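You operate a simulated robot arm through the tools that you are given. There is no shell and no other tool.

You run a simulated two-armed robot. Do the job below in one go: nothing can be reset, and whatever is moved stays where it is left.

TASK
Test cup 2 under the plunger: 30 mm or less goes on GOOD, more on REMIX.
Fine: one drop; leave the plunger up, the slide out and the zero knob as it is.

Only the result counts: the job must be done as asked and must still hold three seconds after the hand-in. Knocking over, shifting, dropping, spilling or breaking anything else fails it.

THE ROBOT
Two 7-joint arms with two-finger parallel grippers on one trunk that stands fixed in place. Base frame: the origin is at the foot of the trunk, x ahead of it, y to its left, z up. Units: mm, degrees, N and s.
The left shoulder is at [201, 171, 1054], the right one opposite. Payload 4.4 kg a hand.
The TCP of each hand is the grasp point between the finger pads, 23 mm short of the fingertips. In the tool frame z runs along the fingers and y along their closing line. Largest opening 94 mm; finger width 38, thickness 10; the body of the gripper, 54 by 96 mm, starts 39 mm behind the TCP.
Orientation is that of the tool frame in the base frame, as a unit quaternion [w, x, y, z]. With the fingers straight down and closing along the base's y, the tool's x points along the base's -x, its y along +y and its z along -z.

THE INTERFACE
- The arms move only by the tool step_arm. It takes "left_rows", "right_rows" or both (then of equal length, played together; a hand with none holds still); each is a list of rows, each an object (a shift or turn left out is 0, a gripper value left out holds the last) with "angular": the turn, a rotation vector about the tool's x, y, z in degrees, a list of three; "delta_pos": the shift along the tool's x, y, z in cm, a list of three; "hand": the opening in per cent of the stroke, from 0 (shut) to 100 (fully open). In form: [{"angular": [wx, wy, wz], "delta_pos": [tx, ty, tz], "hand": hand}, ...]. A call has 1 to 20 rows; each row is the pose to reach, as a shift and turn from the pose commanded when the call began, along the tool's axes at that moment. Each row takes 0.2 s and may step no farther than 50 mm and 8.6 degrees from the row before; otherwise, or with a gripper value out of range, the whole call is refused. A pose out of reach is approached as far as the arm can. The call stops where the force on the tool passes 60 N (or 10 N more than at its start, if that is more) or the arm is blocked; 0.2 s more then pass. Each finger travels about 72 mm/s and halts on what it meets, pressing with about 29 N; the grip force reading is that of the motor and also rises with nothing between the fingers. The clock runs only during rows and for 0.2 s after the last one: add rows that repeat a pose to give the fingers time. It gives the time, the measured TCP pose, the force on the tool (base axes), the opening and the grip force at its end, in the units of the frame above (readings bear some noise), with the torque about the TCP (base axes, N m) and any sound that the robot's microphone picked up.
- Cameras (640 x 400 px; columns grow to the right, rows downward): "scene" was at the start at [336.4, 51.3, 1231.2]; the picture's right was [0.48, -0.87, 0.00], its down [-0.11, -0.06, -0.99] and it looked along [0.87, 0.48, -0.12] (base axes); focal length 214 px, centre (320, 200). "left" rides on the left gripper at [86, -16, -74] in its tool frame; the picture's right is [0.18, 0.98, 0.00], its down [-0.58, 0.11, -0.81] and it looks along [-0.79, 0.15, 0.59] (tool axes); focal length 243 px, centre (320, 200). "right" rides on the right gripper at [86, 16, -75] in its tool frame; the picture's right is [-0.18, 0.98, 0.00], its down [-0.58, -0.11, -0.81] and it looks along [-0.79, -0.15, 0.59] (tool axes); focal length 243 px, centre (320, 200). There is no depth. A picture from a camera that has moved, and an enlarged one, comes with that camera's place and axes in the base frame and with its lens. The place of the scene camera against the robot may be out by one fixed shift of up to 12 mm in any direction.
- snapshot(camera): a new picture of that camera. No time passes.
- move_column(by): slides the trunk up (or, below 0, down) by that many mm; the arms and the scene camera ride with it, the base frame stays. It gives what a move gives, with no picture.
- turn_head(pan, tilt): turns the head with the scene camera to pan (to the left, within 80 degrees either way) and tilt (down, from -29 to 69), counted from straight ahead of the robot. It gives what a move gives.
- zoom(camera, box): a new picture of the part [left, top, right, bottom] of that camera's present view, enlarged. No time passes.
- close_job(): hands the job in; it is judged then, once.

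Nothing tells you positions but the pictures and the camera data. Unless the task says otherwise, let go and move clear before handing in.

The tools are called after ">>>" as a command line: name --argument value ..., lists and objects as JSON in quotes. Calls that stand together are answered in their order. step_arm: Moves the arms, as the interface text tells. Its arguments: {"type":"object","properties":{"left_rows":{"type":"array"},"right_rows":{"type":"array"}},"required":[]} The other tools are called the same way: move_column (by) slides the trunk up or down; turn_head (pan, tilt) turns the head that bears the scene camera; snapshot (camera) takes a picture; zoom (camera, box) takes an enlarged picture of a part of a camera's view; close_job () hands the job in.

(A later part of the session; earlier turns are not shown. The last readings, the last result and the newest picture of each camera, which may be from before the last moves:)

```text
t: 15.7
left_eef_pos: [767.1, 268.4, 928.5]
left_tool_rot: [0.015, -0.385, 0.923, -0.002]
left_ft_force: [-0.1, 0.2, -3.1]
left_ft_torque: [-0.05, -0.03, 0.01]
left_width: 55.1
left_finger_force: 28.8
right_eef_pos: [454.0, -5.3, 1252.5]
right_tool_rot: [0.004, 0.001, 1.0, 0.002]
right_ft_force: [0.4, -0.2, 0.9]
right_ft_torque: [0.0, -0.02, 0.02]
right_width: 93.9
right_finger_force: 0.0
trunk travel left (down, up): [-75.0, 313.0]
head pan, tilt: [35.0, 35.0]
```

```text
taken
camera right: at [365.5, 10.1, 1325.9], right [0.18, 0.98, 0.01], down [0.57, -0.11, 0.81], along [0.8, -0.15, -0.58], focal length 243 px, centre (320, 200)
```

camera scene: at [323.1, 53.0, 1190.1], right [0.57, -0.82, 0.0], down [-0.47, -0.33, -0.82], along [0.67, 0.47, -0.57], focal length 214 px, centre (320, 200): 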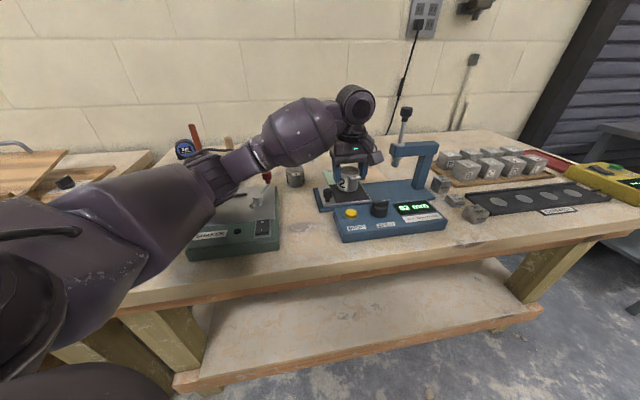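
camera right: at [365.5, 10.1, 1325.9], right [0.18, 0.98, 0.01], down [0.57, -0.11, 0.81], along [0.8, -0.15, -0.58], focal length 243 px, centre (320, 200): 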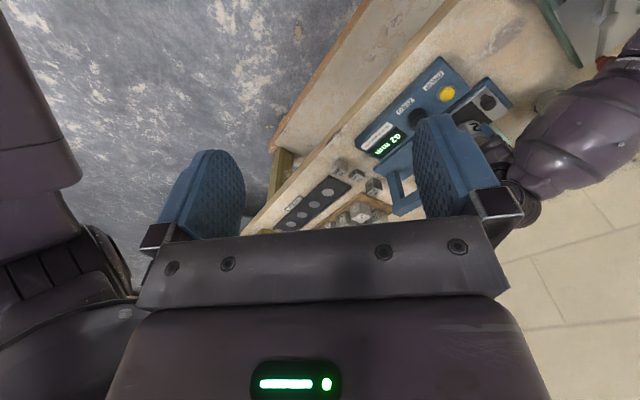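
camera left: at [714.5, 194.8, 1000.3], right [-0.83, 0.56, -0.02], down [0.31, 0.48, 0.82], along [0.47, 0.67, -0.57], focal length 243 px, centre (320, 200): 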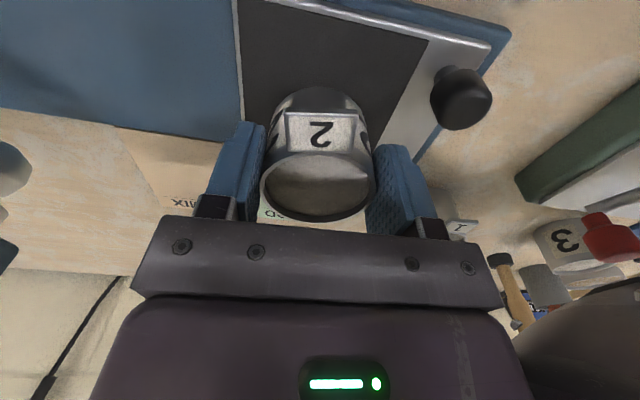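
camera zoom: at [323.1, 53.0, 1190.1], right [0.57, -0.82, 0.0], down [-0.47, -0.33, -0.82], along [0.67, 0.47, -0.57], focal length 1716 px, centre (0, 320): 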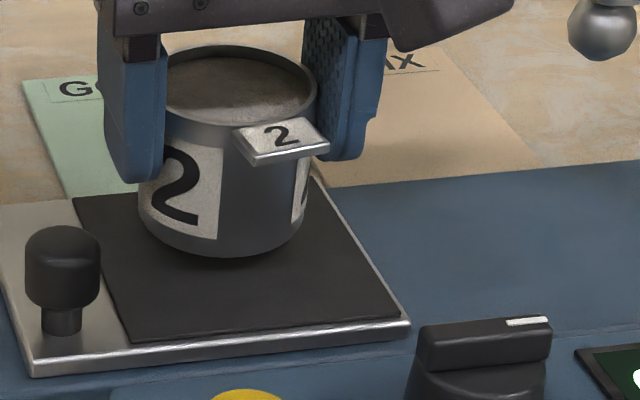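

The elbow or forearm is low over the shaker. I'll zoom in to find the contact point.

>>> zoom --camera "scene" --box '[150, 120, 310, 270]'

>>> zoom --camera "scene" --box '[0, 160, 240, 320]'

>>> zoom --camera "left" --box '[440, 80, 640, 340]'

>>> zoom --camera "right" --box '[480, 0, 640, 200]'

```text
2.67 times, centred on (230, 195) of scene
camera zoom: at [323.1, 53.0, 1190.1], right [0.57, -0.82, 0.0], down [-0.47, -0.33, -0.82], along [0.67, 0.47, -0.57], focal length 572 px, centre (560, 213)
```

zoom: 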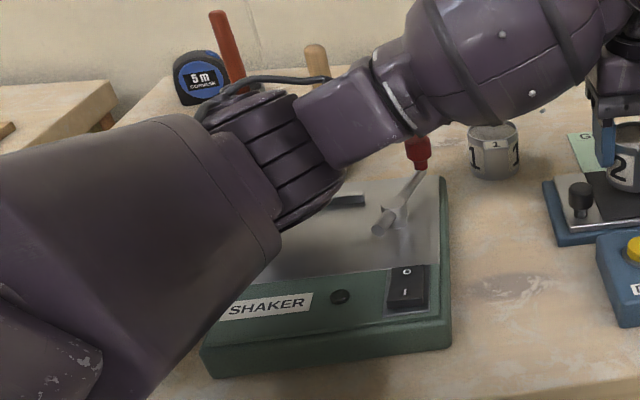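

```text
2.50 times, centred on (120, 240) of scene
camera zoom: at [323.1, 53.0, 1190.1], right [0.57, -0.82, 0.0], down [-0.47, -0.33, -0.82], along [0.67, 0.47, -0.57], focal length 536 px, centre (820, 100)
```

zoom: 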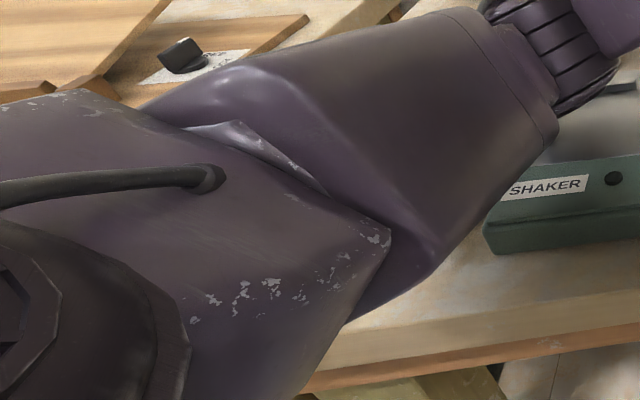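

```text
1.54 times, centred on (540, 210) of left
camera zoom: at [714.5, 194.8, 1000.3], right [-0.83, 0.56, -0.02], down [0.31, 0.48, 0.82], along [0.47, 0.67, -0.57], focal length 373 px, centre (-18, 185)
```

zoom: 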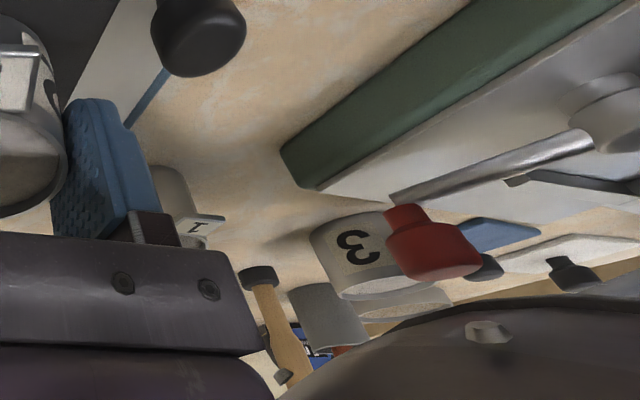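

```text
2.00 times, centred on (560, 100) of right
camera zoom: at [365.5, 10.1, 1325.9], right [0.18, 0.98, 0.01], down [0.57, -0.11, 0.81], along [0.8, -0.15, -0.58], focal length 485 px, centre (-160, 400)
```

zoom: 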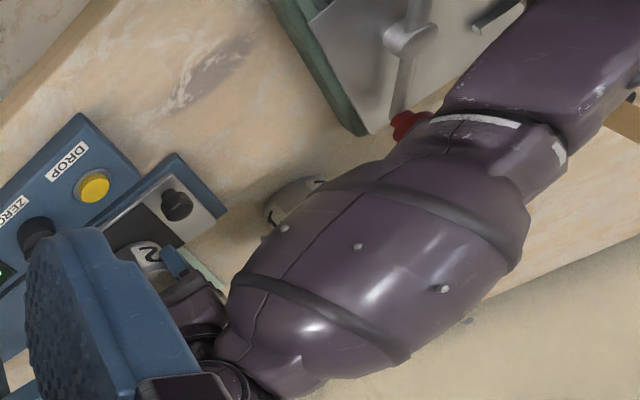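

The elbow appears to be low over the bench (near the bins or shaker) and is touching something. I'll back the hand straight up first, then raise the trunk so the elbow rides higher.

>>> step_arm --left_rows '[{"delta_pos": [0, 0, -0.7]}, {"delta_pos": [0, 0, -1.5]}, {"delta_pos": [0, 0, -2.5]}, {"delta_pos": [0, 0, -3.5]}, {"delta_pos": [0, 0, -4.5]}, {"delta_pos": [0, 0, -4.5]}]'

>>> snapshot --camera "scene"

```text
t: 17.1
left_eef_pos: [769.5, 267.6, 951.4]
left_tool_rot: [-0.002, -0.383, 0.924, 0.0]
left_ft_force: [0.4, 0.5, -3.3]
left_ft_torque: [-0.01, -0.01, -0.01]
left_width: 55.2
left_finger_force: 29.2
right_eef_pos: [459.7, -1.0, 1245.9]
right_tool_rot: [0.0, -0.001, 1.0, 0.0]
right_ft_force: [0.8, -1.2, 0.7]
right_ft_torque: [0.0, -0.01, 0.02]
right_width: 93.8
right_finger_force: 0.1
trunk travel left (down, up): [-75.0, 313.0]
head pan, tilt: [35.0, 35.0]
```

```text
taken
camera scene: at [328.5, 57.7, 1185.6], right [0.57, -0.82, 0.0], down [-0.47, -0.33, -0.82], along [0.67, 0.47, -0.57], focal length 214 px, centre (320, 200)
```

scene: 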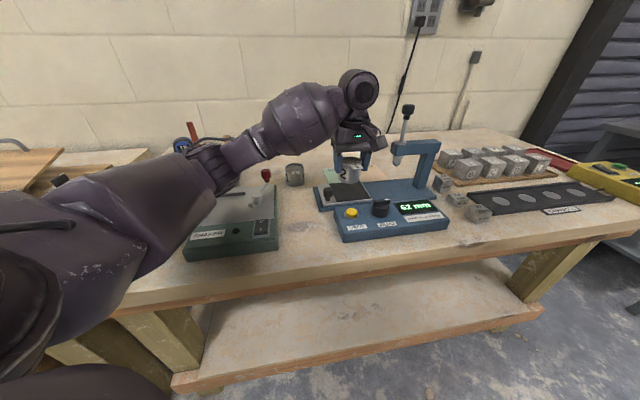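

That released it and the robot is back in its normal stance. Now I'll raise the trunk 180 mm to lift the shoulder and elbow clear.

>>> move_column --by 180

>>> snapshot --camera "scene"

>>> snapshot --camera "left"

```text
t: 19.1
left_eef_pos: [768.3, 267.9, 1130.4]
left_tool_rot: [-0.002, -0.383, 0.924, 0.0]
left_ft_force: [0.9, 0.1, -2.9]
left_ft_torque: [-0.02, 0.05, -0.02]
left_width: 54.9
left_finger_force: 29.1
right_eef_pos: [460.6, -1.6, 1424.1]
right_tool_rot: [-0.001, -0.001, 1.0, -0.001]
right_ft_force: [0.4, -0.1, 0.0]
right_ft_torque: [0.01, 0.0, 0.02]
right_width: 94.2
right_finger_force: 0.0
trunk travel left (down, up): [-255.0, 133.0]
head pan, tilt: [35.0, 35.0]
```

```text
taken
camera scene: at [163.1, 57.1, 1394.9], right [0.57, -0.82, 0.0], down [-0.47, -0.33, -0.82], along [0.67, 0.47, -0.57], focal length 214 px, centre (320, 200)
```

scene: 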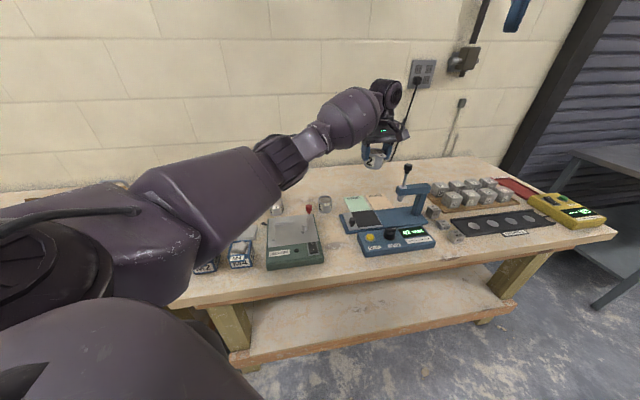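

```text
taken
camera left: at [717.7, 195.4, 1204.1], right [-0.83, 0.56, 0.0], down [0.34, 0.49, 0.8], along [0.45, 0.67, -0.59], focal length 243 px, centre (320, 200)
```

left: 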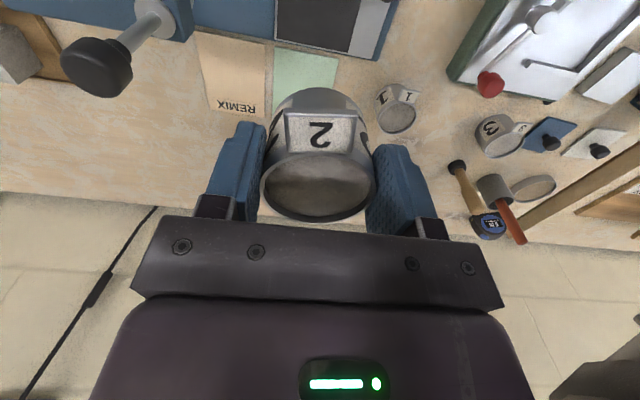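

The trunk is up and the elbow is higher. I'll check that the bins and shaker are undisturbed.

>>> zoom --camera "scene" --box '[180, 180, 340, 290]'

>>> zoom --camera "scene" --box '[330, 150, 450, 260]'

```text
3.64 times, centred on (260, 235) of scene
camera zoom: at [163.1, 57.1, 1394.9], right [0.57, -0.82, 0.0], down [-0.47, -0.33, -0.82], along [0.67, 0.47, -0.57], focal length 780 px, centre (538, 73)
```

zoom: 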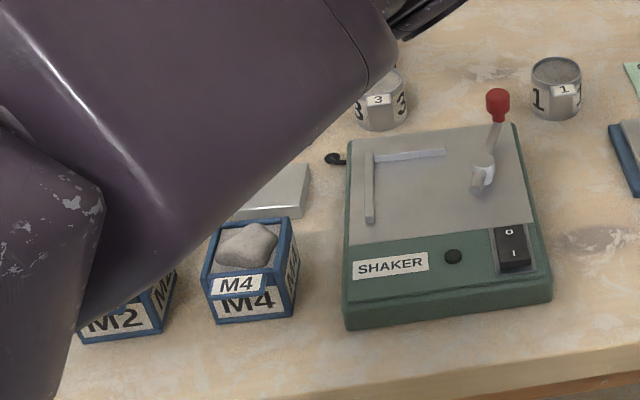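

```text
3.64 times, centred on (390, 205) of scene
camera zoom: at [163.1, 57.1, 1394.9], right [0.57, -0.82, 0.0], down [-0.47, -0.33, -0.82], along [0.67, 0.47, -0.57], focal length 780 px, centre (66, 182)
```

zoom: 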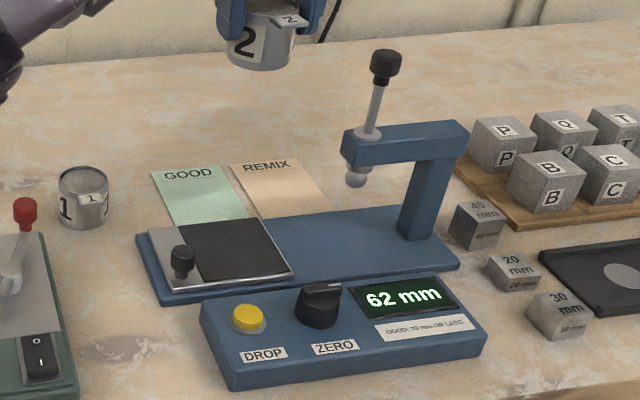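

The bins and shaker look undisturbed and the gauge still reads 62 mm. I'll lower the cup in stages while watching the elbow.

>>> step_arm --left_rows '[{"delta_pos": [0, 0, 2.5]}, {"delta_pos": [0, 0, 5.0]}, {"delta_pos": [0, 0, 7.5]}, {"delta_pos": [0, 0, 10.0]}, {"delta_pos": [0, 0, 12.5]}, {"delta_pos": [0, 0, 12.5]}]'

>>> snapshot --camera "scene"

>>> snapshot --camera "right"

```text
t: 20.5
left_eef_pos: [766.9, 266.5, 1008.0]
left_tool_rot: [0.0, -0.384, 0.923, 0.0]
left_ft_force: [0.3, 0.2, -2.5]
left_ft_torque: [-0.01, 0.01, 0.0]
left_width: 54.8
left_finger_force: 29.0
right_eef_pos: [459.5, 0.0, 1427.6]
right_tool_rot: [0.0, -0.001, 1.0, -0.001]
right_ft_force: [0.2, 0.4, 0.0]
right_ft_torque: [0.01, 0.0, -0.04]
right_width: 94.0
right_finger_force: 0.1
trunk travel left (down, up): [-255.0, 133.0]
head pan, tilt: [35.0, 35.0]
```

```text
taken
camera scene: at [161.6, 56.9, 1395.4], right [0.57, -0.82, 0.0], down [-0.47, -0.33, -0.82], along [0.67, 0.47, -0.57], focal length 214 px, centre (320, 200)
```

scene: 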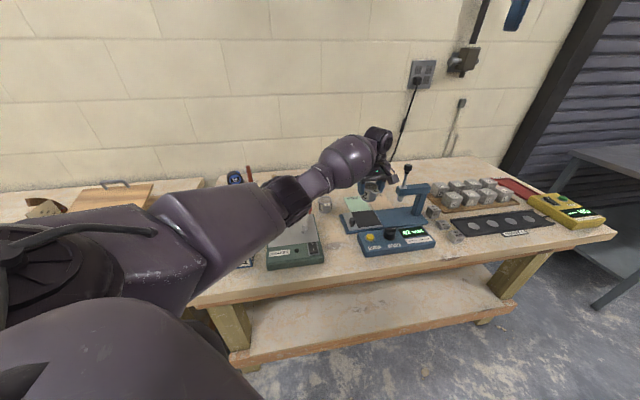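

```text
taken
camera right: at [372.1, 14.7, 1501.4], right [0.18, 0.98, 0.0], down [0.58, -0.11, 0.81], along [0.79, -0.15, -0.59], focal length 243 px, centre (320, 200)
```

right: 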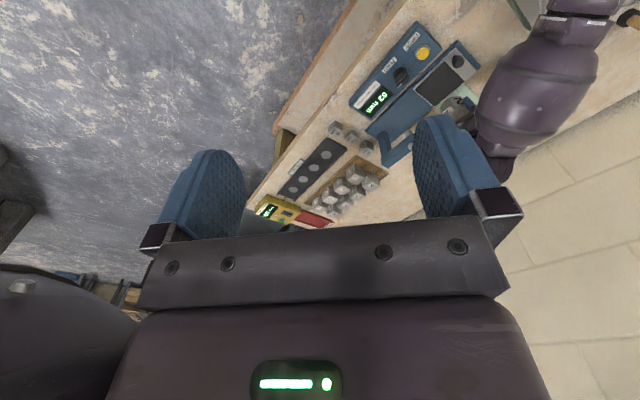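

The elbow joint is the thing to watch. I'll yaw the right hand so its camera looks across at the left arm and measures the elbow height before going lower.

>>> step_arm --right_rows '[{"angular": [0, 0, -8]}, {"angular": [0, 0, -16]}, {"angular": [0, 0, -24]}, {"angular": [0, 0, -32]}, {"angular": [0, 0, -40]}, {"angular": [0, 0, -48]}, {"angular": [0, 0, -48]}]'

>>> snapshot --camera "right"

>>> zoom --camera "scene" --box '[150, 110, 450, 290]'

```text
t: 22.1
left_eef_pos: [765.8, 268.0, 1007.2]
left_tool_rot: [0.0, -0.384, 0.924, 0.0]
left_ft_force: [0.1, 0.0, -3.4]
left_ft_torque: [-0.01, 0.06, -0.03]
left_width: 55.0
left_finger_force: 29.1
right_eef_pos: [459.5, -0.8, 1426.0]
right_tool_rot: [0.001, -0.407, 0.913, 0.0]
right_ft_force: [0.1, -0.5, -0.1]
right_ft_torque: [0.01, 0.0, 0.01]
right_width: 94.2
right_finger_force: 0.0
trunk travel left (down, up): [-255.0, 133.0]
head pan, tilt: [35.0, 35.0]
```

```text
taken
camera right: at [389.1, -54.4, 1501.2], right [-0.61, 0.79, 0.0], down [0.47, 0.36, 0.81], along [0.64, 0.49, -0.59], focal length 243 px, centre (320, 200)
```

right: 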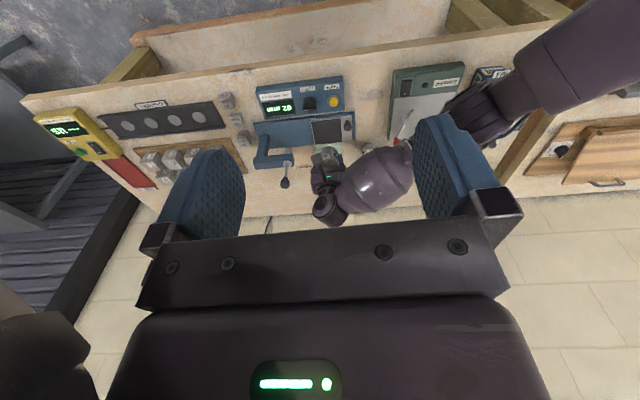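

```text
2.13 times, centred on (300, 200) of scene
camera zoom: at [161.9, 57.0, 1395.3], right [0.57, -0.82, 0.0], down [-0.47, -0.33, -0.82], along [0.67, 0.47, -0.57], focal length 458 px, centre (363, 200)
```

zoom: 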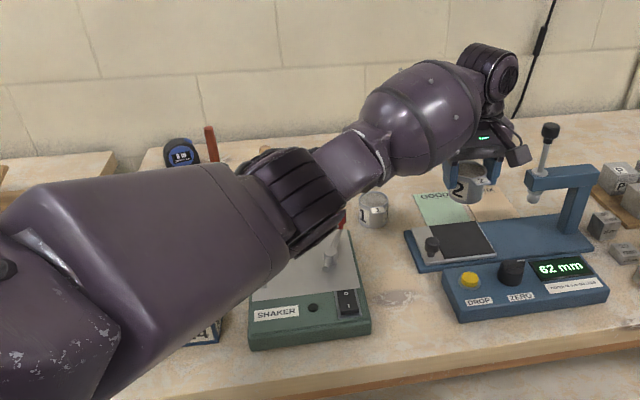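

The right camera now gives a good side view: the elbow is at about z≈1150 and the forearm comes straight in, clear of cup 1. I'll lower to just above the mat and recheck centring.

>>> step_arm --left_rows '[{"delta_pos": [0, 0, 2.5]}, {"delta_pos": [0, 0, 5.0]}, {"delta_pos": [0, 0, 7.0]}, {"delta_pos": [0, 0, 8.5]}, {"delta_pos": [0, 0, 8.5]}]'

>>> snapshot --camera "right"

>>> zoom --camera "left" --box '[220, 0, 520, 180]'

>>> zoom --camera "scene" --box '[150, 110, 450, 290]'

```text
t: 23.3
left_eef_pos: [767.8, 267.5, 923.2]
left_tool_rot: [-0.001, -0.383, 0.924, 0.0]
left_ft_force: [0.1, -0.7, -2.3]
left_ft_torque: [-0.01, 0.04, -0.03]
left_width: 54.9
left_finger_force: 29.0
right_eef_pos: [458.6, -0.6, 1426.1]
right_tool_rot: [0.0, -0.407, 0.914, 0.0]
right_ft_force: [0.9, -0.6, 0.3]
right_ft_torque: [-0.02, 0.01, -0.01]
right_width: 93.9
right_finger_force: 0.1
trunk travel left (down, up): [-255.0, 133.0]
head pan, tilt: [35.0, 35.0]
```

```text
taken
camera right: at [388.9, -54.3, 1501.3], right [-0.61, 0.79, 0.0], down [0.47, 0.36, 0.81], along [0.64, 0.49, -0.59], focal length 243 px, centre (320, 200)
```

right: 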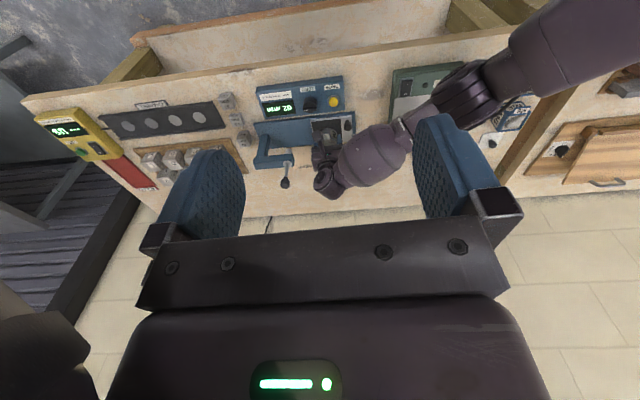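

```text
2.13 times, centred on (370, 90) of left
camera zoom: at [715.4, 194.7, 997.2], right [-0.83, 0.56, 0.0], down [0.33, 0.49, 0.81], along [0.45, 0.67, -0.59], focal length 518 px, centre (213, 435)
```

zoom: 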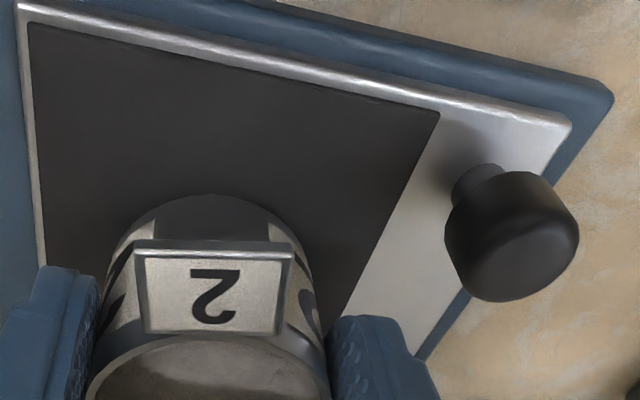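

```text
2.13 times, centred on (300, 200) of scene
camera zoom: at [161.8, 57.0, 1395.3], right [0.57, -0.82, 0.0], down [-0.47, -0.33, -0.82], along [0.67, 0.47, -0.57], focal length 458 px, centre (363, 200)
```

zoom: 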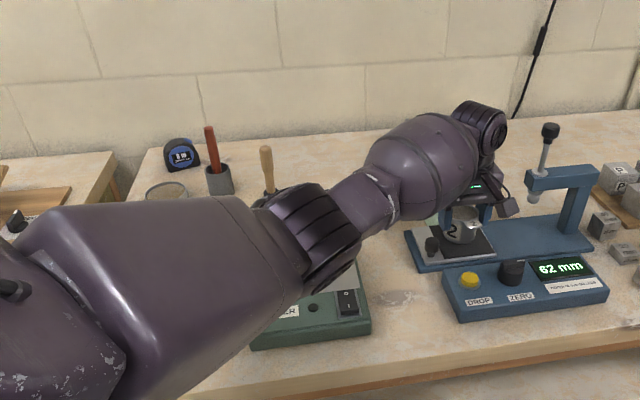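

Centring is within 2 mm and the arm is clear. I'll trim it slightly and lower toward the mat.

>>> step_arm --left_rows '[{"delta_pos": [-0.1, -0.05, 0.5]}, {"delta_pos": [-0.15, -0.05, 1.0]}, {"delta_pos": [-0.15, -0.05, 1.4]}, {"delta_pos": [-0.15, -0.05, 1.4]}]'

>>> zoom --camera "scene" --box '[330, 190, 400, 240]'

```text
t: 24.3
left_eef_pos: [769.0, 267.3, 912.4]
left_tool_rot: [0.003, -0.384, 0.923, -0.001]
left_ft_force: [2.4, 2.9, 25.1]
left_ft_torque: [0.46, 0.16, -0.25]
left_width: 54.8
left_finger_force: 29.0
right_eef_pos: [457.0, -1.0, 1427.0]
right_tool_rot: [0.001, -0.408, 0.913, 0.0]
right_ft_force: [-0.7, 0.9, 0.1]
right_ft_torque: [0.0, -0.01, -0.01]
right_width: 94.0
right_finger_force: 0.1
trunk travel left (down, up): [-255.0, 133.0]
head pan, tilt: [35.0, 35.0]
```

```text
8.00 times, centred on (365, 215) of scene
camera zoom: at [159.4, 56.3, 1395.9], right [0.57, -0.82, 0.0], down [-0.47, -0.33, -0.82], along [0.67, 0.47, -0.57], focal length 1716 px, centre (-40, 80)
```

zoom: 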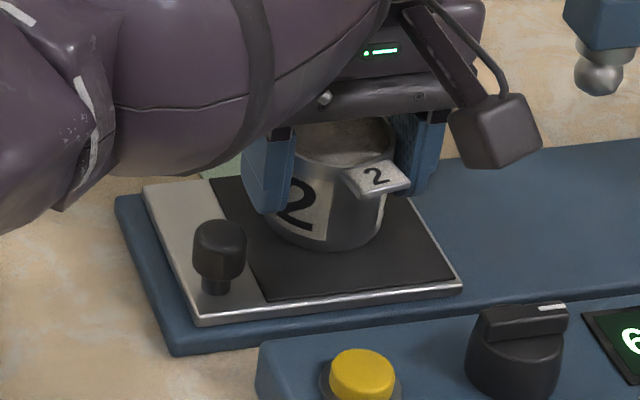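

The cup has touched the mat (about 25 N). I'll ease off roughly 3 mm so the cup just rests, then check the force.

>>> step_arm --left_rows '[{"delta_pos": [0, 0, -0.15]}, {"delta_pos": [0, 0, -0.25]}, {"delta_pos": [0, 0, -0.25]}]'

```text
t: 25.1
left_eef_pos: [769.0, 266.3, 911.8]
left_tool_rot: [0.001, -0.383, 0.924, 0.0]
left_ft_force: [1.8, -1.2, 17.7]
left_ft_torque: [0.36, -0.39, -0.05]
left_width: 54.7
left_finger_force: 29.3
right_eef_pos: [457.9, -2.0, 1426.4]
right_tool_rot: [0.001, -0.407, 0.913, 0.001]
right_ft_force: [0.0, 0.7, -0.3]
right_ft_torque: [0.0, 0.03, -0.01]
right_width: 93.9
right_finger_force: 0.0
trunk travel left (down, up): [-255.0, 133.0]
head pan, tilt: [35.0, 35.0]
```

>>> step_arm --left_rows '[{"delta_pos": [0, 0, -0.2]}, {"delta_pos": [0, 0, -0.4]}, {"delta_pos": [0, 0, -0.4]}]'

>>> zoom --camera "scene" --box '[330, 190, 400, 240]'

```text
t: 25.9
left_eef_pos: [769.1, 268.7, 914.0]
left_tool_rot: [-0.003, -0.383, 0.924, 0.001]
left_ft_force: [-0.2, -1.0, -0.1]
left_ft_torque: [0.0, -0.05, -0.03]
left_width: 54.7
left_finger_force: 29.1
right_eef_pos: [459.1, -0.4, 1426.1]
right_tool_rot: [0.0, -0.407, 0.913, 0.0]
right_ft_force: [0.0, 0.9, 0.0]
right_ft_torque: [-0.03, 0.0, 0.01]
right_width: 93.8
right_finger_force: 0.0
trunk travel left (down, up): [-255.0, 133.0]
head pan, tilt: [35.0, 35.0]
```

```text
8.00 times, centred on (365, 215) of scene
camera zoom: at [161.8, 56.9, 1395.0], right [0.57, -0.82, 0.0], down [-0.47, -0.33, -0.82], along [0.67, 0.47, -0.57], focal length 1716 px, centre (-40, 80)
```

zoom: 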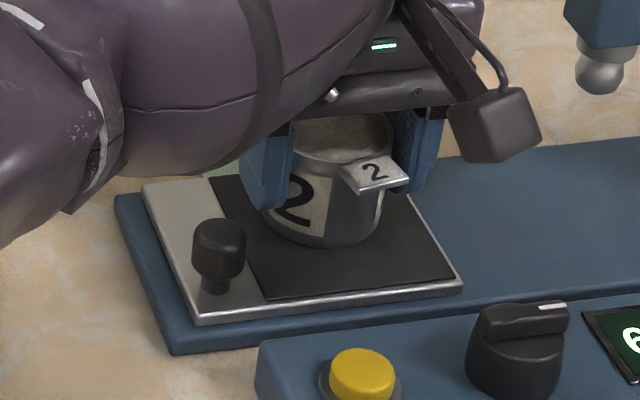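

The cup rests on the mat with no residual force. I'll open the fingers moderately (about 79 mm) and rise.

>>> step_arm --left_rows '[{"hand": 84}, {"hand": 84}, {"hand": 84}]'

>>> snapshot --camera "left"

```text
t: 26.7
left_eef_pos: [769.2, 269.4, 914.6]
left_tool_rot: [0.0, -0.383, 0.924, 0.0]
left_ft_force: [0.6, 0.4, -0.7]
left_ft_torque: [0.03, -0.01, 0.0]
left_width: 78.9
left_finger_force: 0.0
right_eef_pos: [460.1, -0.2, 1426.5]
right_tool_rot: [0.0, -0.407, 0.913, 0.001]
right_ft_force: [-0.1, 0.5, 0.7]
right_ft_torque: [0.0, -0.01, -0.06]
right_width: 93.6
right_finger_force: 0.0
trunk travel left (down, up): [-255.0, 133.0]
head pan, tilt: [35.0, 35.0]
```

```text
taken
camera left: at [718.5, 195.9, 988.8], right [-0.83, 0.56, 0.0], down [0.33, 0.49, 0.81], along [0.45, 0.67, -0.59], focal length 243 px, centre (320, 200)
```

left: 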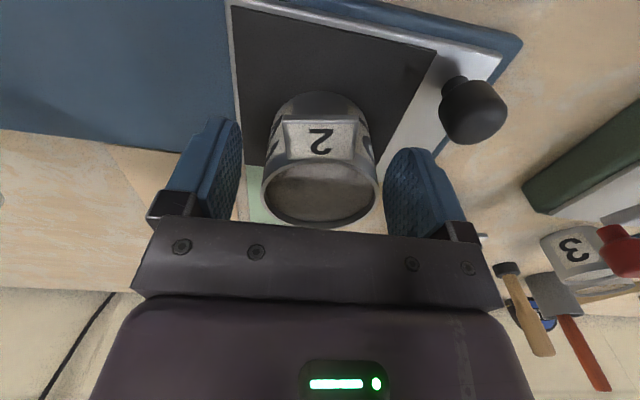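

Released; the cup stands on the mat. I'll raise the hand straight up and check the cup's place on the mat.

>>> step_arm --left_rows '[{"delta_pos": [0, 0, -1.0]}, {"delta_pos": [0, 0, -3.0]}, {"delta_pos": [0, 0, -5.5]}, {"delta_pos": [0, 0, -8.0]}, {"delta_pos": [0, 0, -10.0]}, {"delta_pos": [0, 0, -12.0]}, {"delta_pos": [0, 0, -12.0]}]'

>>> snapshot --camera "left"

>>> zoom --camera "scene" --box '[330, 140, 450, 260]'

>>> snapshot --camera "right"

```text
t: 28.3
left_eef_pos: [768.7, 268.8, 1035.5]
left_tool_rot: [0.0, -0.383, 0.924, 0.0]
left_ft_force: [0.8, -0.6, 0.2]
left_ft_torque: [0.02, -0.02, 0.0]
left_width: 78.9
left_finger_force: 0.0
right_eef_pos: [459.6, -0.7, 1425.3]
right_tool_rot: [0.0, -0.407, 0.913, 0.0]
right_ft_force: [-0.6, 0.3, 1.1]
right_ft_torque: [0.01, -0.04, 0.0]
right_width: 94.4
right_finger_force: 0.1
trunk travel left (down, up): [-255.0, 133.0]
head pan, tilt: [35.0, 35.0]
```

```text
taken
camera left: at [716.9, 197.0, 1109.7], right [-0.83, 0.56, 0.0], down [0.33, 0.49, 0.81], along [0.45, 0.67, -0.59], focal length 243 px, centre (320, 200)
```

left: 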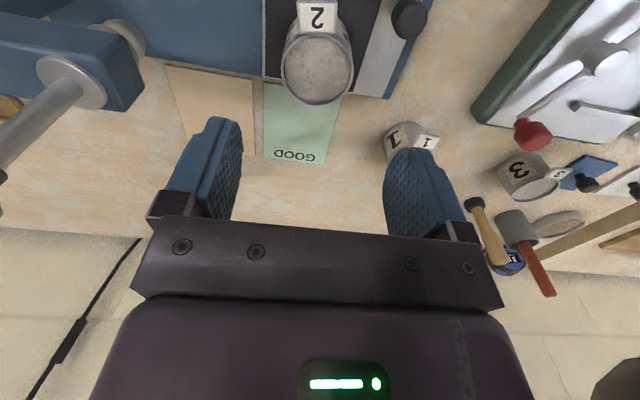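

```text
3.33 times, centred on (390, 200) of scene
camera zoom: at [162.0, 57.1, 1395.2], right [0.57, -0.82, 0.0], down [-0.47, -0.33, -0.82], along [0.67, 0.47, -0.57], focal length 715 px, centre (87, 200)
```

zoom: 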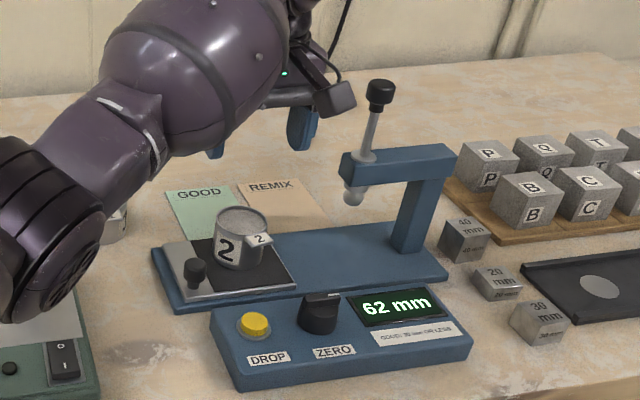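

```text
taken
camera right: at [389.1, -54.2, 1501.1], right [-0.61, 0.79, 0.0], down [0.47, 0.36, 0.81], along [0.64, 0.49, -0.59], focal length 243 px, centre (320, 200)
```

right: 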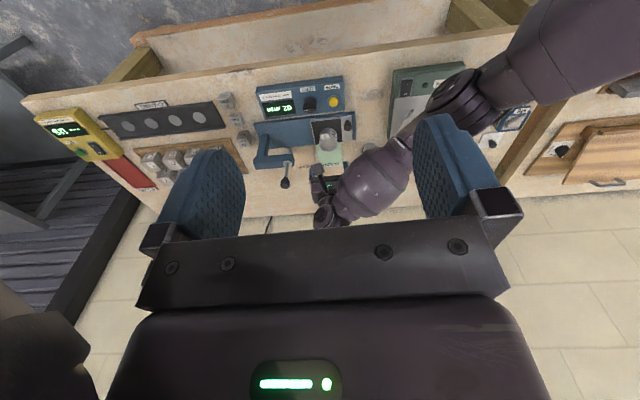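

Cup 2 stands centred on the mat and the slide knob is about 66 mm left and 31 mm near of it. I'll move above the knob while turning the hand 90° so the fingers close across the slide's travel.

>>> step_arm --left_rows '[{"delta_pos": [0.5, 1.2, -0.5], "angular": [0, 0, 7.5]}, {"delta_pos": [1.0, 2.5, -0.5], "angular": [0, 0, 15]}, {"delta_pos": [1.5, 3.7, -0.5], "angular": [0, 0, 22.5]}, {"delta_pos": [2.0, 5.0, -0.5], "angular": [0, 0, 30]}, {"delta_pos": [2.5, 6.2, -0.5], "angular": [0, 0, 37.5]}, {"delta_pos": [3.1, 7.4, -0.5], "angular": [0, 0, 45]}, {"delta_pos": [3.1, 7.4, -0.5], "angular": [0, 0, 45]}]'

>>> snapshot --camera "right"

>>> snapshot --camera "scene"

```text
t: 29.9
left_eef_pos: [695.5, 299.5, 1039.9]
left_tool_rot: [0.0, 0.0, 1.0, 0.001]
left_ft_force: [-0.5, 0.6, -0.9]
left_ft_torque: [0.0, -0.02, 0.01]
left_width: 78.5
left_finger_force: 0.0
right_eef_pos: [459.7, 0.1, 1426.3]
right_tool_rot: [0.0, -0.407, 0.913, 0.0]
right_ft_force: [-0.3, 0.7, -0.5]
right_ft_torque: [0.03, 0.0, 0.0]
right_width: 94.1
right_finger_force: 0.0
trunk travel left (down, up): [-255.0, 133.0]
head pan, tilt: [35.0, 35.0]
```

```text
taken
camera right: at [389.0, -54.5, 1501.1], right [-0.61, 0.79, 0.0], down [0.47, 0.36, 0.81], along [0.64, 0.49, -0.59], focal length 243 px, centre (320, 200)
```

right: 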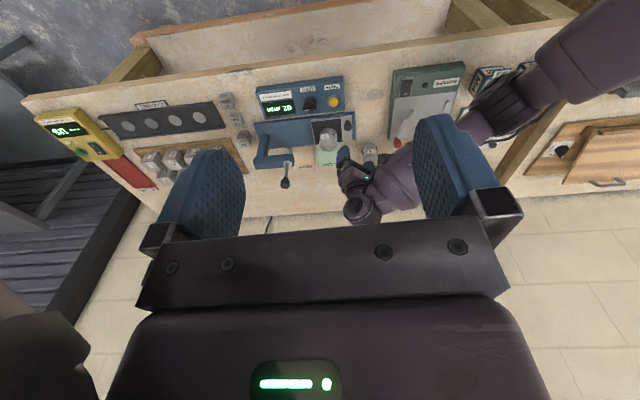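

```text
taken
camera scene: at [161.8, 56.9, 1395.3], right [0.57, -0.82, 0.0], down [-0.47, -0.33, -0.82], along [0.67, 0.47, -0.57], focal length 214 px, centre (320, 200)
```

scene: 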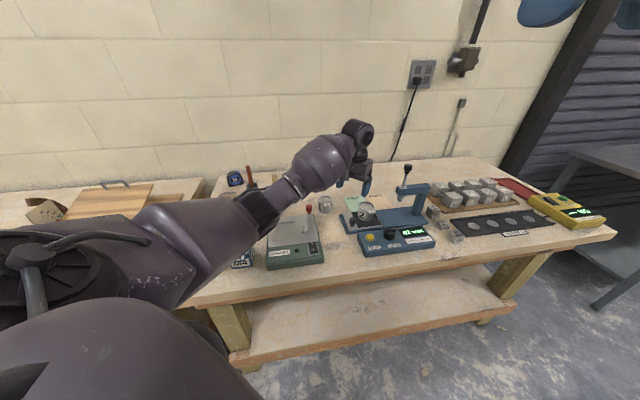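

All clear so far. I'll turn the other 45°.

>>> step_arm --left_rows '[{"angular": [0, 0, 7.5]}, {"angular": [0, 0, 15]}, {"angular": [0, 0, 22.5]}, {"angular": [0, 0, 30]}, {"angular": [0, 0, 37.5]}, {"angular": [0, 0, 45]}, {"angular": [0, 0, 45]}]'

>>> snapshot --camera "left"

>>> snapshot --camera "right"

>>> snapshot --camera "scene"

```text
t: 31.5
left_eef_pos: [695.1, 298.3, 1040.2]
left_tool_rot: [0.0, 0.383, 0.924, 0.0]
left_ft_force: [-0.5, 0.0, 0.2]
left_ft_torque: [0.0, 0.01, 0.02]
left_width: 79.2
left_finger_force: 0.0
right_eef_pos: [458.9, 0.1, 1425.9]
right_tool_rot: [0.0, -0.407, 0.913, 0.0]
right_ft_force: [0.2, 0.3, 0.6]
right_ft_torque: [0.0, -0.04, 0.01]
right_width: 93.8
right_finger_force: 0.1
trunk travel left (down, up): [-255.0, 133.0]
head pan, tilt: [35.0, 35.0]
```

```text
taken
camera left: at [620.5, 348.4, 1113.9], right [0.57, 0.82, 0.0], down [0.49, -0.33, 0.81], along [0.67, -0.46, -0.59], focal length 243 px, centre (320, 200)
```

left: 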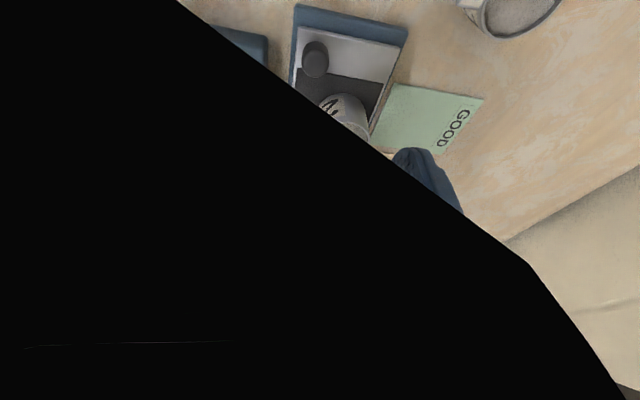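

```text
taken
camera right: at [388.8, -54.4, 1501.2], right [-0.61, 0.79, 0.0], down [0.47, 0.36, 0.81], along [0.64, 0.49, -0.59], focal length 243 px, centre (320, 200)
```

right: 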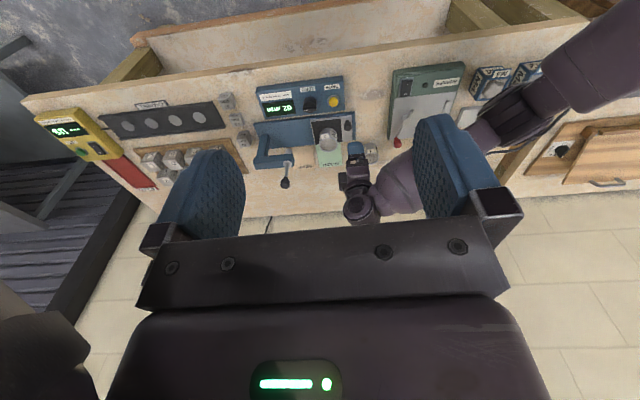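

```text
taken
camera scene: at [161.7, 57.0, 1395.3], right [0.57, -0.82, 0.0], down [-0.47, -0.33, -0.82], along [0.67, 0.47, -0.57], focal length 214 px, centre (320, 200)
```

scene: 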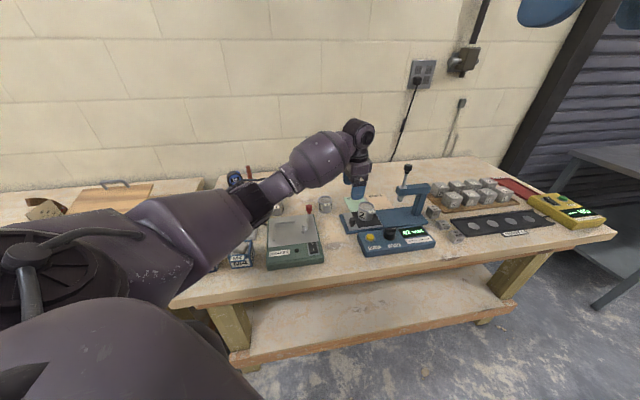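

The left camera is now blinded by the forearm at this wrist angle, but the scene and right cameras see well. I'll zoom in on them to check the alignment over the slide knob.

>>> zoom --camera "scene" --box '[320, 110, 440, 260]'

>>> zoom --camera "right" --box '[240, 60, 420, 230]'

>>> zoom --camera "left" --box '[180, 0, 500, 200]'

```text
2.67 times, centred on (380, 185) of scene
camera zoom: at [161.7, 57.0, 1395.3], right [0.57, -0.82, 0.0], down [-0.47, -0.33, -0.82], along [0.67, 0.47, -0.57], focal length 572 px, centre (160, 240)
```

zoom: 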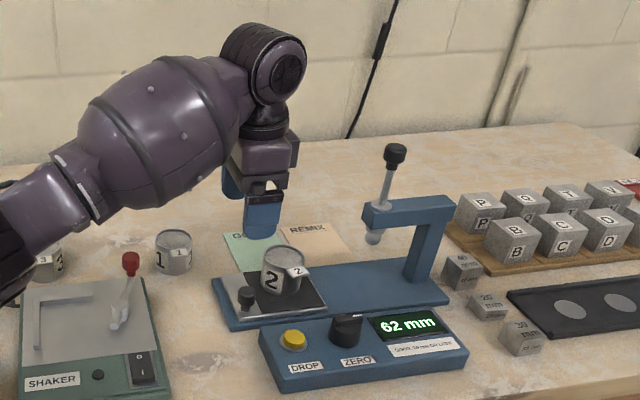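

```text
2.35 times, centred on (330, 145) of right
camera zoom: at [388.8, -54.4, 1501.2], right [-0.61, 0.79, 0.0], down [0.47, 0.36, 0.81], along [0.64, 0.49, -0.59], focal length 571 px, centre (296, 329)
```

zoom: 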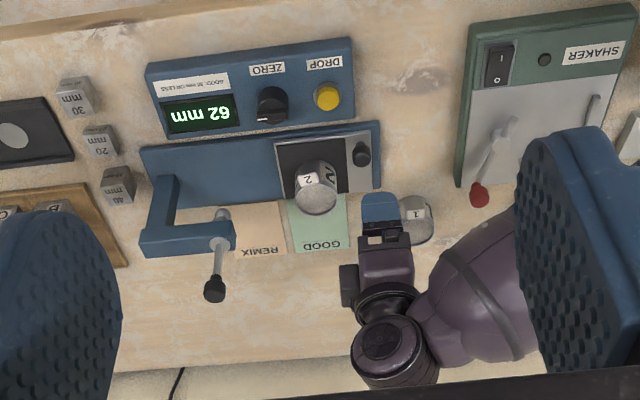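

```text
2.00 times, centred on (340, 100) of left
camera zoom: at [620.5, 348.4, 1113.9], right [0.57, 0.82, 0.0], down [0.49, -0.33, 0.81], along [0.67, -0.46, -0.59], focal length 485 px, centre (280, 400)
```

zoom: 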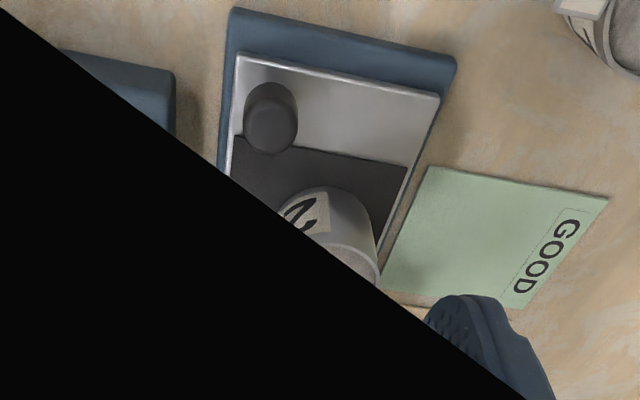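

The left camera corner view shows the slide knob about 10 mm ahead and 2–3 mm to the near side of the tool. I'll narrow the fingers to about 48 mm and lower to just above the knob.

>>> step_arm --left_rows '[{"delta_pos": [-0.1, -0.25, 2.0], "hand": 52}, {"delta_pos": [-0.2, -0.25, 4.5], "hand": 52}, {"delta_pos": [-0.2, -0.25, 7.0], "hand": 52}, {"delta_pos": [-0.2, -0.25, 9.0], "hand": 52}, {"delta_pos": [-0.2, -0.25, 10.5], "hand": 52}, {"delta_pos": [-0.2, -0.25, 10.5], "hand": 52}]'

>>> zoom --camera "scene" --box '[320, 160, 420, 250]'

>>> zoom --camera "left" --box '[180, 0, 500, 200]'

>>> zoom --camera "right" --box '[240, 60, 420, 230]'

```text
t: 32.9
left_eef_pos: [695.4, 295.3, 936.2]
left_tool_rot: [0.0, 0.381, 0.925, 0.0]
left_ft_force: [-0.2, 0.5, -1.1]
left_ft_torque: [0.02, 0.01, -0.04]
left_width: 48.7
left_finger_force: 0.1
right_eef_pos: [458.9, -1.3, 1426.6]
right_tool_rot: [0.0, -0.408, 0.913, 0.0]
right_ft_force: [0.4, 0.2, 0.0]
right_ft_torque: [0.02, 0.01, -0.02]
right_width: 93.9
right_finger_force: 0.1
trunk travel left (down, up): [-255.0, 133.0]
head pan, tilt: [35.0, 35.0]
```

```text
4.44 times, centred on (370, 205) of scene
camera zoom: at [161.5, 56.9, 1395.4], right [0.57, -0.82, 0.0], down [-0.47, -0.33, -0.82], along [0.67, 0.47, -0.57], focal length 953 px, centre (98, 178)
```

zoom: 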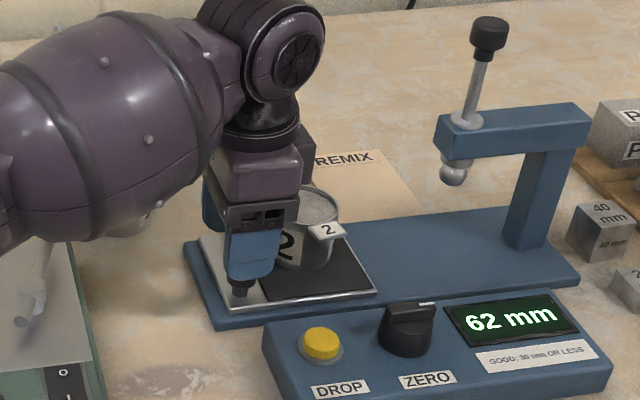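

```text
2.00 times, centred on (340, 100) of left
camera zoom: at [621.1, 344.3, 1010.1], right [0.56, 0.83, 0.0], down [0.49, -0.33, 0.81], along [0.67, -0.45, -0.59], focal length 485 px, centre (280, 400)
```

zoom: 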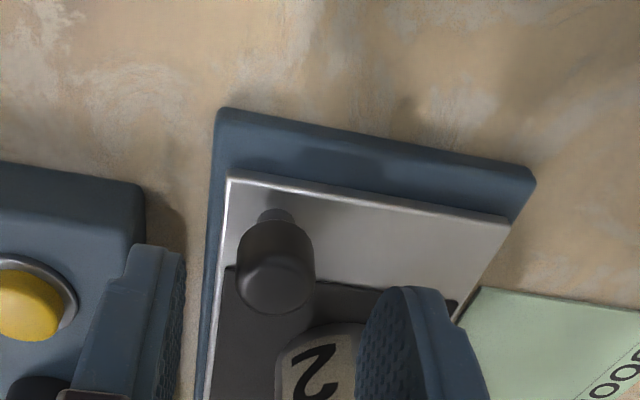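

```text
2.35 times, centred on (330, 145) of right
camera zoom: at [388.6, -54.5, 1501.3], right [-0.61, 0.79, 0.0], down [0.47, 0.36, 0.81], along [0.64, 0.49, -0.59], focal length 571 px, centre (296, 329)
```

zoom: 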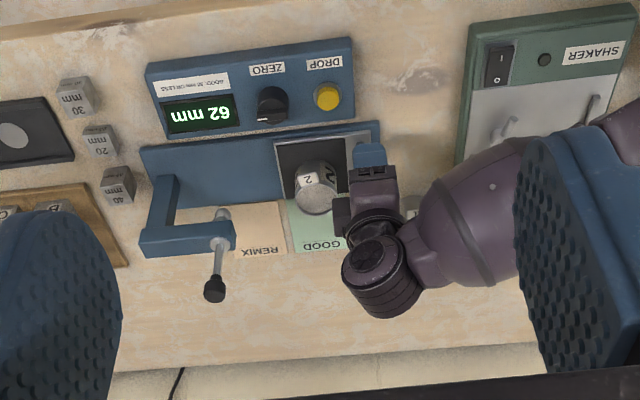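

Good view now: the knob is centred between the fingers, about 4 mm ahead. I'll narrow the fingers to 38 mm to stay clear of the control panel, shift back 5 mm, and lower around the knob.

>>> step_arm --left_rows '[{"delta_pos": [0.3, -0.1, 0], "hand": 40}, {"delta_pos": [0.4, -0.1, 0.3], "hand": 40}, {"delta_pos": [0.4, -0.1, 1.2], "hand": 40}, {"delta_pos": [0.4, -0.1, 2.0], "hand": 40}, {"delta_pos": [0.4, -0.1, 2.0], "hand": 40}]'

>>> zoom --camera "left" --box '[180, 0, 500, 200]'

>>> zoom --camera "scene" --box '[330, 180, 410, 240]'

```text
t: 34.1
left_eef_pos: [691.4, 296.7, 914.7]
left_tool_rot: [0.0, 0.382, 0.924, 0.0]
left_ft_force: [-0.8, 0.0, 0.9]
left_ft_torque: [-0.01, 0.01, 0.02]
left_width: 37.5
left_finger_force: 0.1
right_eef_pos: [459.2, -0.0, 1427.2]
right_tool_rot: [0.001, -0.407, 0.914, 0.0]
right_ft_force: [0.9, -0.7, 0.3]
right_ft_torque: [-0.03, 0.0, -0.01]
right_width: 93.9
right_finger_force: 0.2
trunk travel left (down, up): [-255.0, 133.0]
head pan, tilt: [35.0, 35.0]
```

```text
2.00 times, centred on (340, 100) of left
camera zoom: at [616.7, 347.2, 989.0], right [0.56, 0.83, 0.0], down [0.49, -0.33, 0.81], along [0.67, -0.45, -0.59], focal length 485 px, centre (280, 400)
```

zoom: 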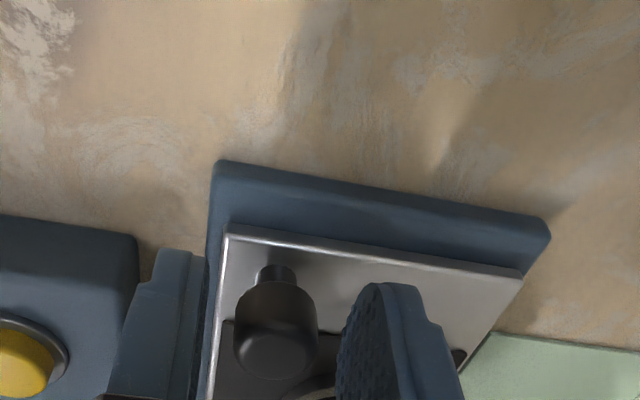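

```text
6.67 times, centred on (370, 210) of scene
camera zoom: at [161.6, 57.0, 1395.4], right [0.57, -0.82, 0.0], down [-0.47, -0.33, -0.82], along [0.67, 0.47, -0.57], focal length 1430 px, centre (-13, 133)
```

zoom: 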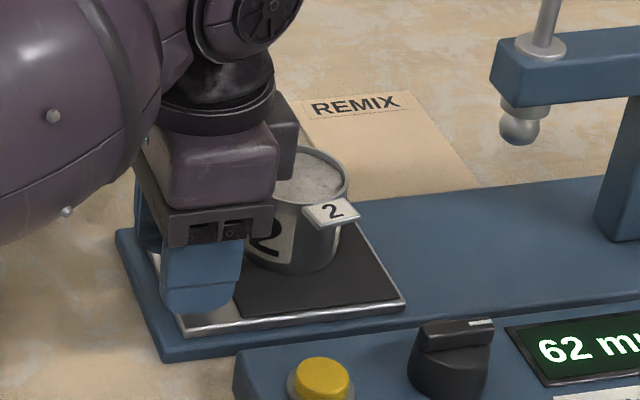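

The knob sits between the fingers, about 9 mm ahead of the tool centre as planned. I'll lower 11 mm and grip it.

>>> step_arm --left_rows '[{"delta_pos": [0, 0, 0.6], "hand": 40}, {"delta_pos": [0, 0, 1.1], "hand": 40}, {"delta_pos": [0, 0, 1.1], "hand": 40}]'

>>> zoom --camera "scene" --box '[330, 180, 410, 240]'

>>> zoom --camera "left" --box '[180, 0, 500, 200]'

```text
t: 34.9
left_eef_pos: [691.1, 296.6, 903.8]
left_tool_rot: [-0.001, 0.382, 0.924, 0.001]
left_ft_force: [0.5, -0.6, 0.6]
left_ft_torque: [0.01, -0.02, 0.02]
left_width: 37.7
left_finger_force: 0.1
right_eef_pos: [458.6, 0.9, 1426.9]
right_tool_rot: [0.0, -0.406, 0.914, -0.001]
right_ft_force: [-0.4, -0.3, 0.0]
right_ft_torque: [-0.04, 0.03, -0.01]
right_width: 94.0
right_finger_force: 0.1
trunk travel left (down, up): [-255.0, 133.0]
head pan, tilt: [35.0, 35.0]
```

```text
6.67 times, centred on (370, 210) of scene
camera zoom: at [161.6, 57.0, 1395.3], right [0.57, -0.82, 0.0], down [-0.47, -0.33, -0.82], along [0.67, 0.47, -0.57], focal length 1430 px, centre (-13, 133)
```

zoom: 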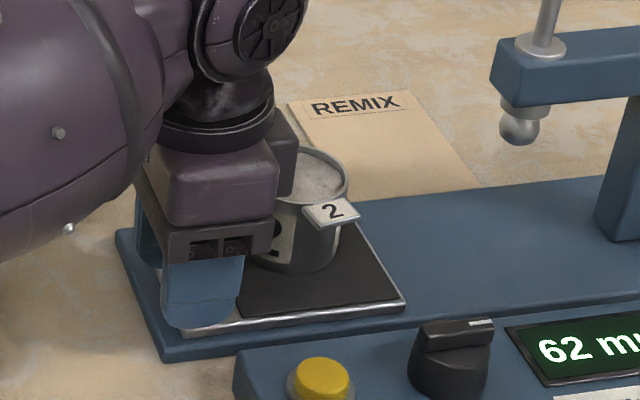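

```text
2.00 times, centred on (340, 100) of left
camera zoom: at [617.4, 346.4, 978.5], right [0.56, 0.83, 0.0], down [0.49, -0.33, 0.81], along [0.67, -0.46, -0.59], focal length 485 px, centre (280, 400)
```

zoom: 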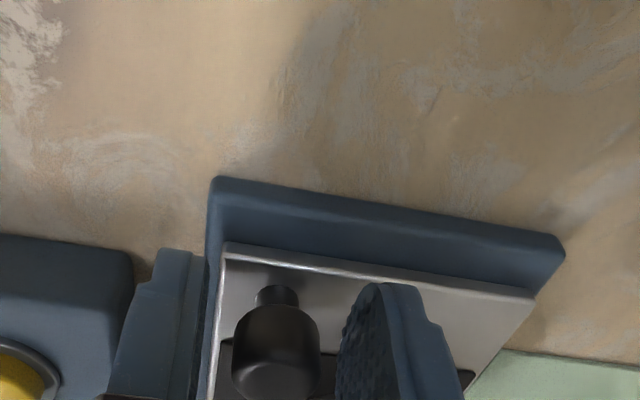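

>>> step_arm --left_rows '[{"hand": 12}, {"hand": 12}, {"hand": 12}, {"hand": 12}]'

>>> zoom --camera "left" --box '[180, 0, 500, 200]'

```text
t: 35.9
left_eef_pos: [693.2, 297.5, 904.7]
left_tool_rot: [0.0, 0.383, 0.924, -0.001]
left_ft_force: [6.7, 5.7, 0.8]
left_ft_torque: [0.15, -0.14, 0.11]
left_width: 23.0
left_finger_force: 44.9
right_eef_pos: [460.3, -0.8, 1425.6]
right_tool_rot: [-0.001, -0.407, 0.913, 0.0]
right_ft_force: [-0.3, -0.3, -0.3]
right_ft_torque: [-0.02, 0.01, -0.01]
right_width: 94.1
right_finger_force: 0.1
trunk travel left (down, up): [-255.0, 133.0]
head pan, tilt: [35.0, 35.0]
```

```text
2.00 times, centred on (340, 100) of left
camera zoom: at [617.9, 347.2, 978.5], right [0.56, 0.83, 0.0], down [0.49, -0.33, 0.81], along [0.67, -0.45, -0.59], focal length 485 px, centre (280, 400)
```

zoom: 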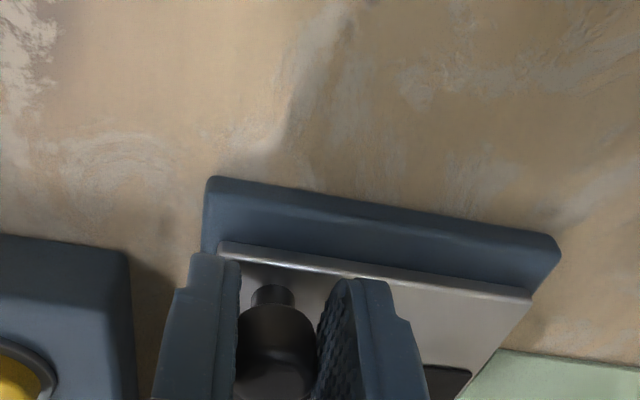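

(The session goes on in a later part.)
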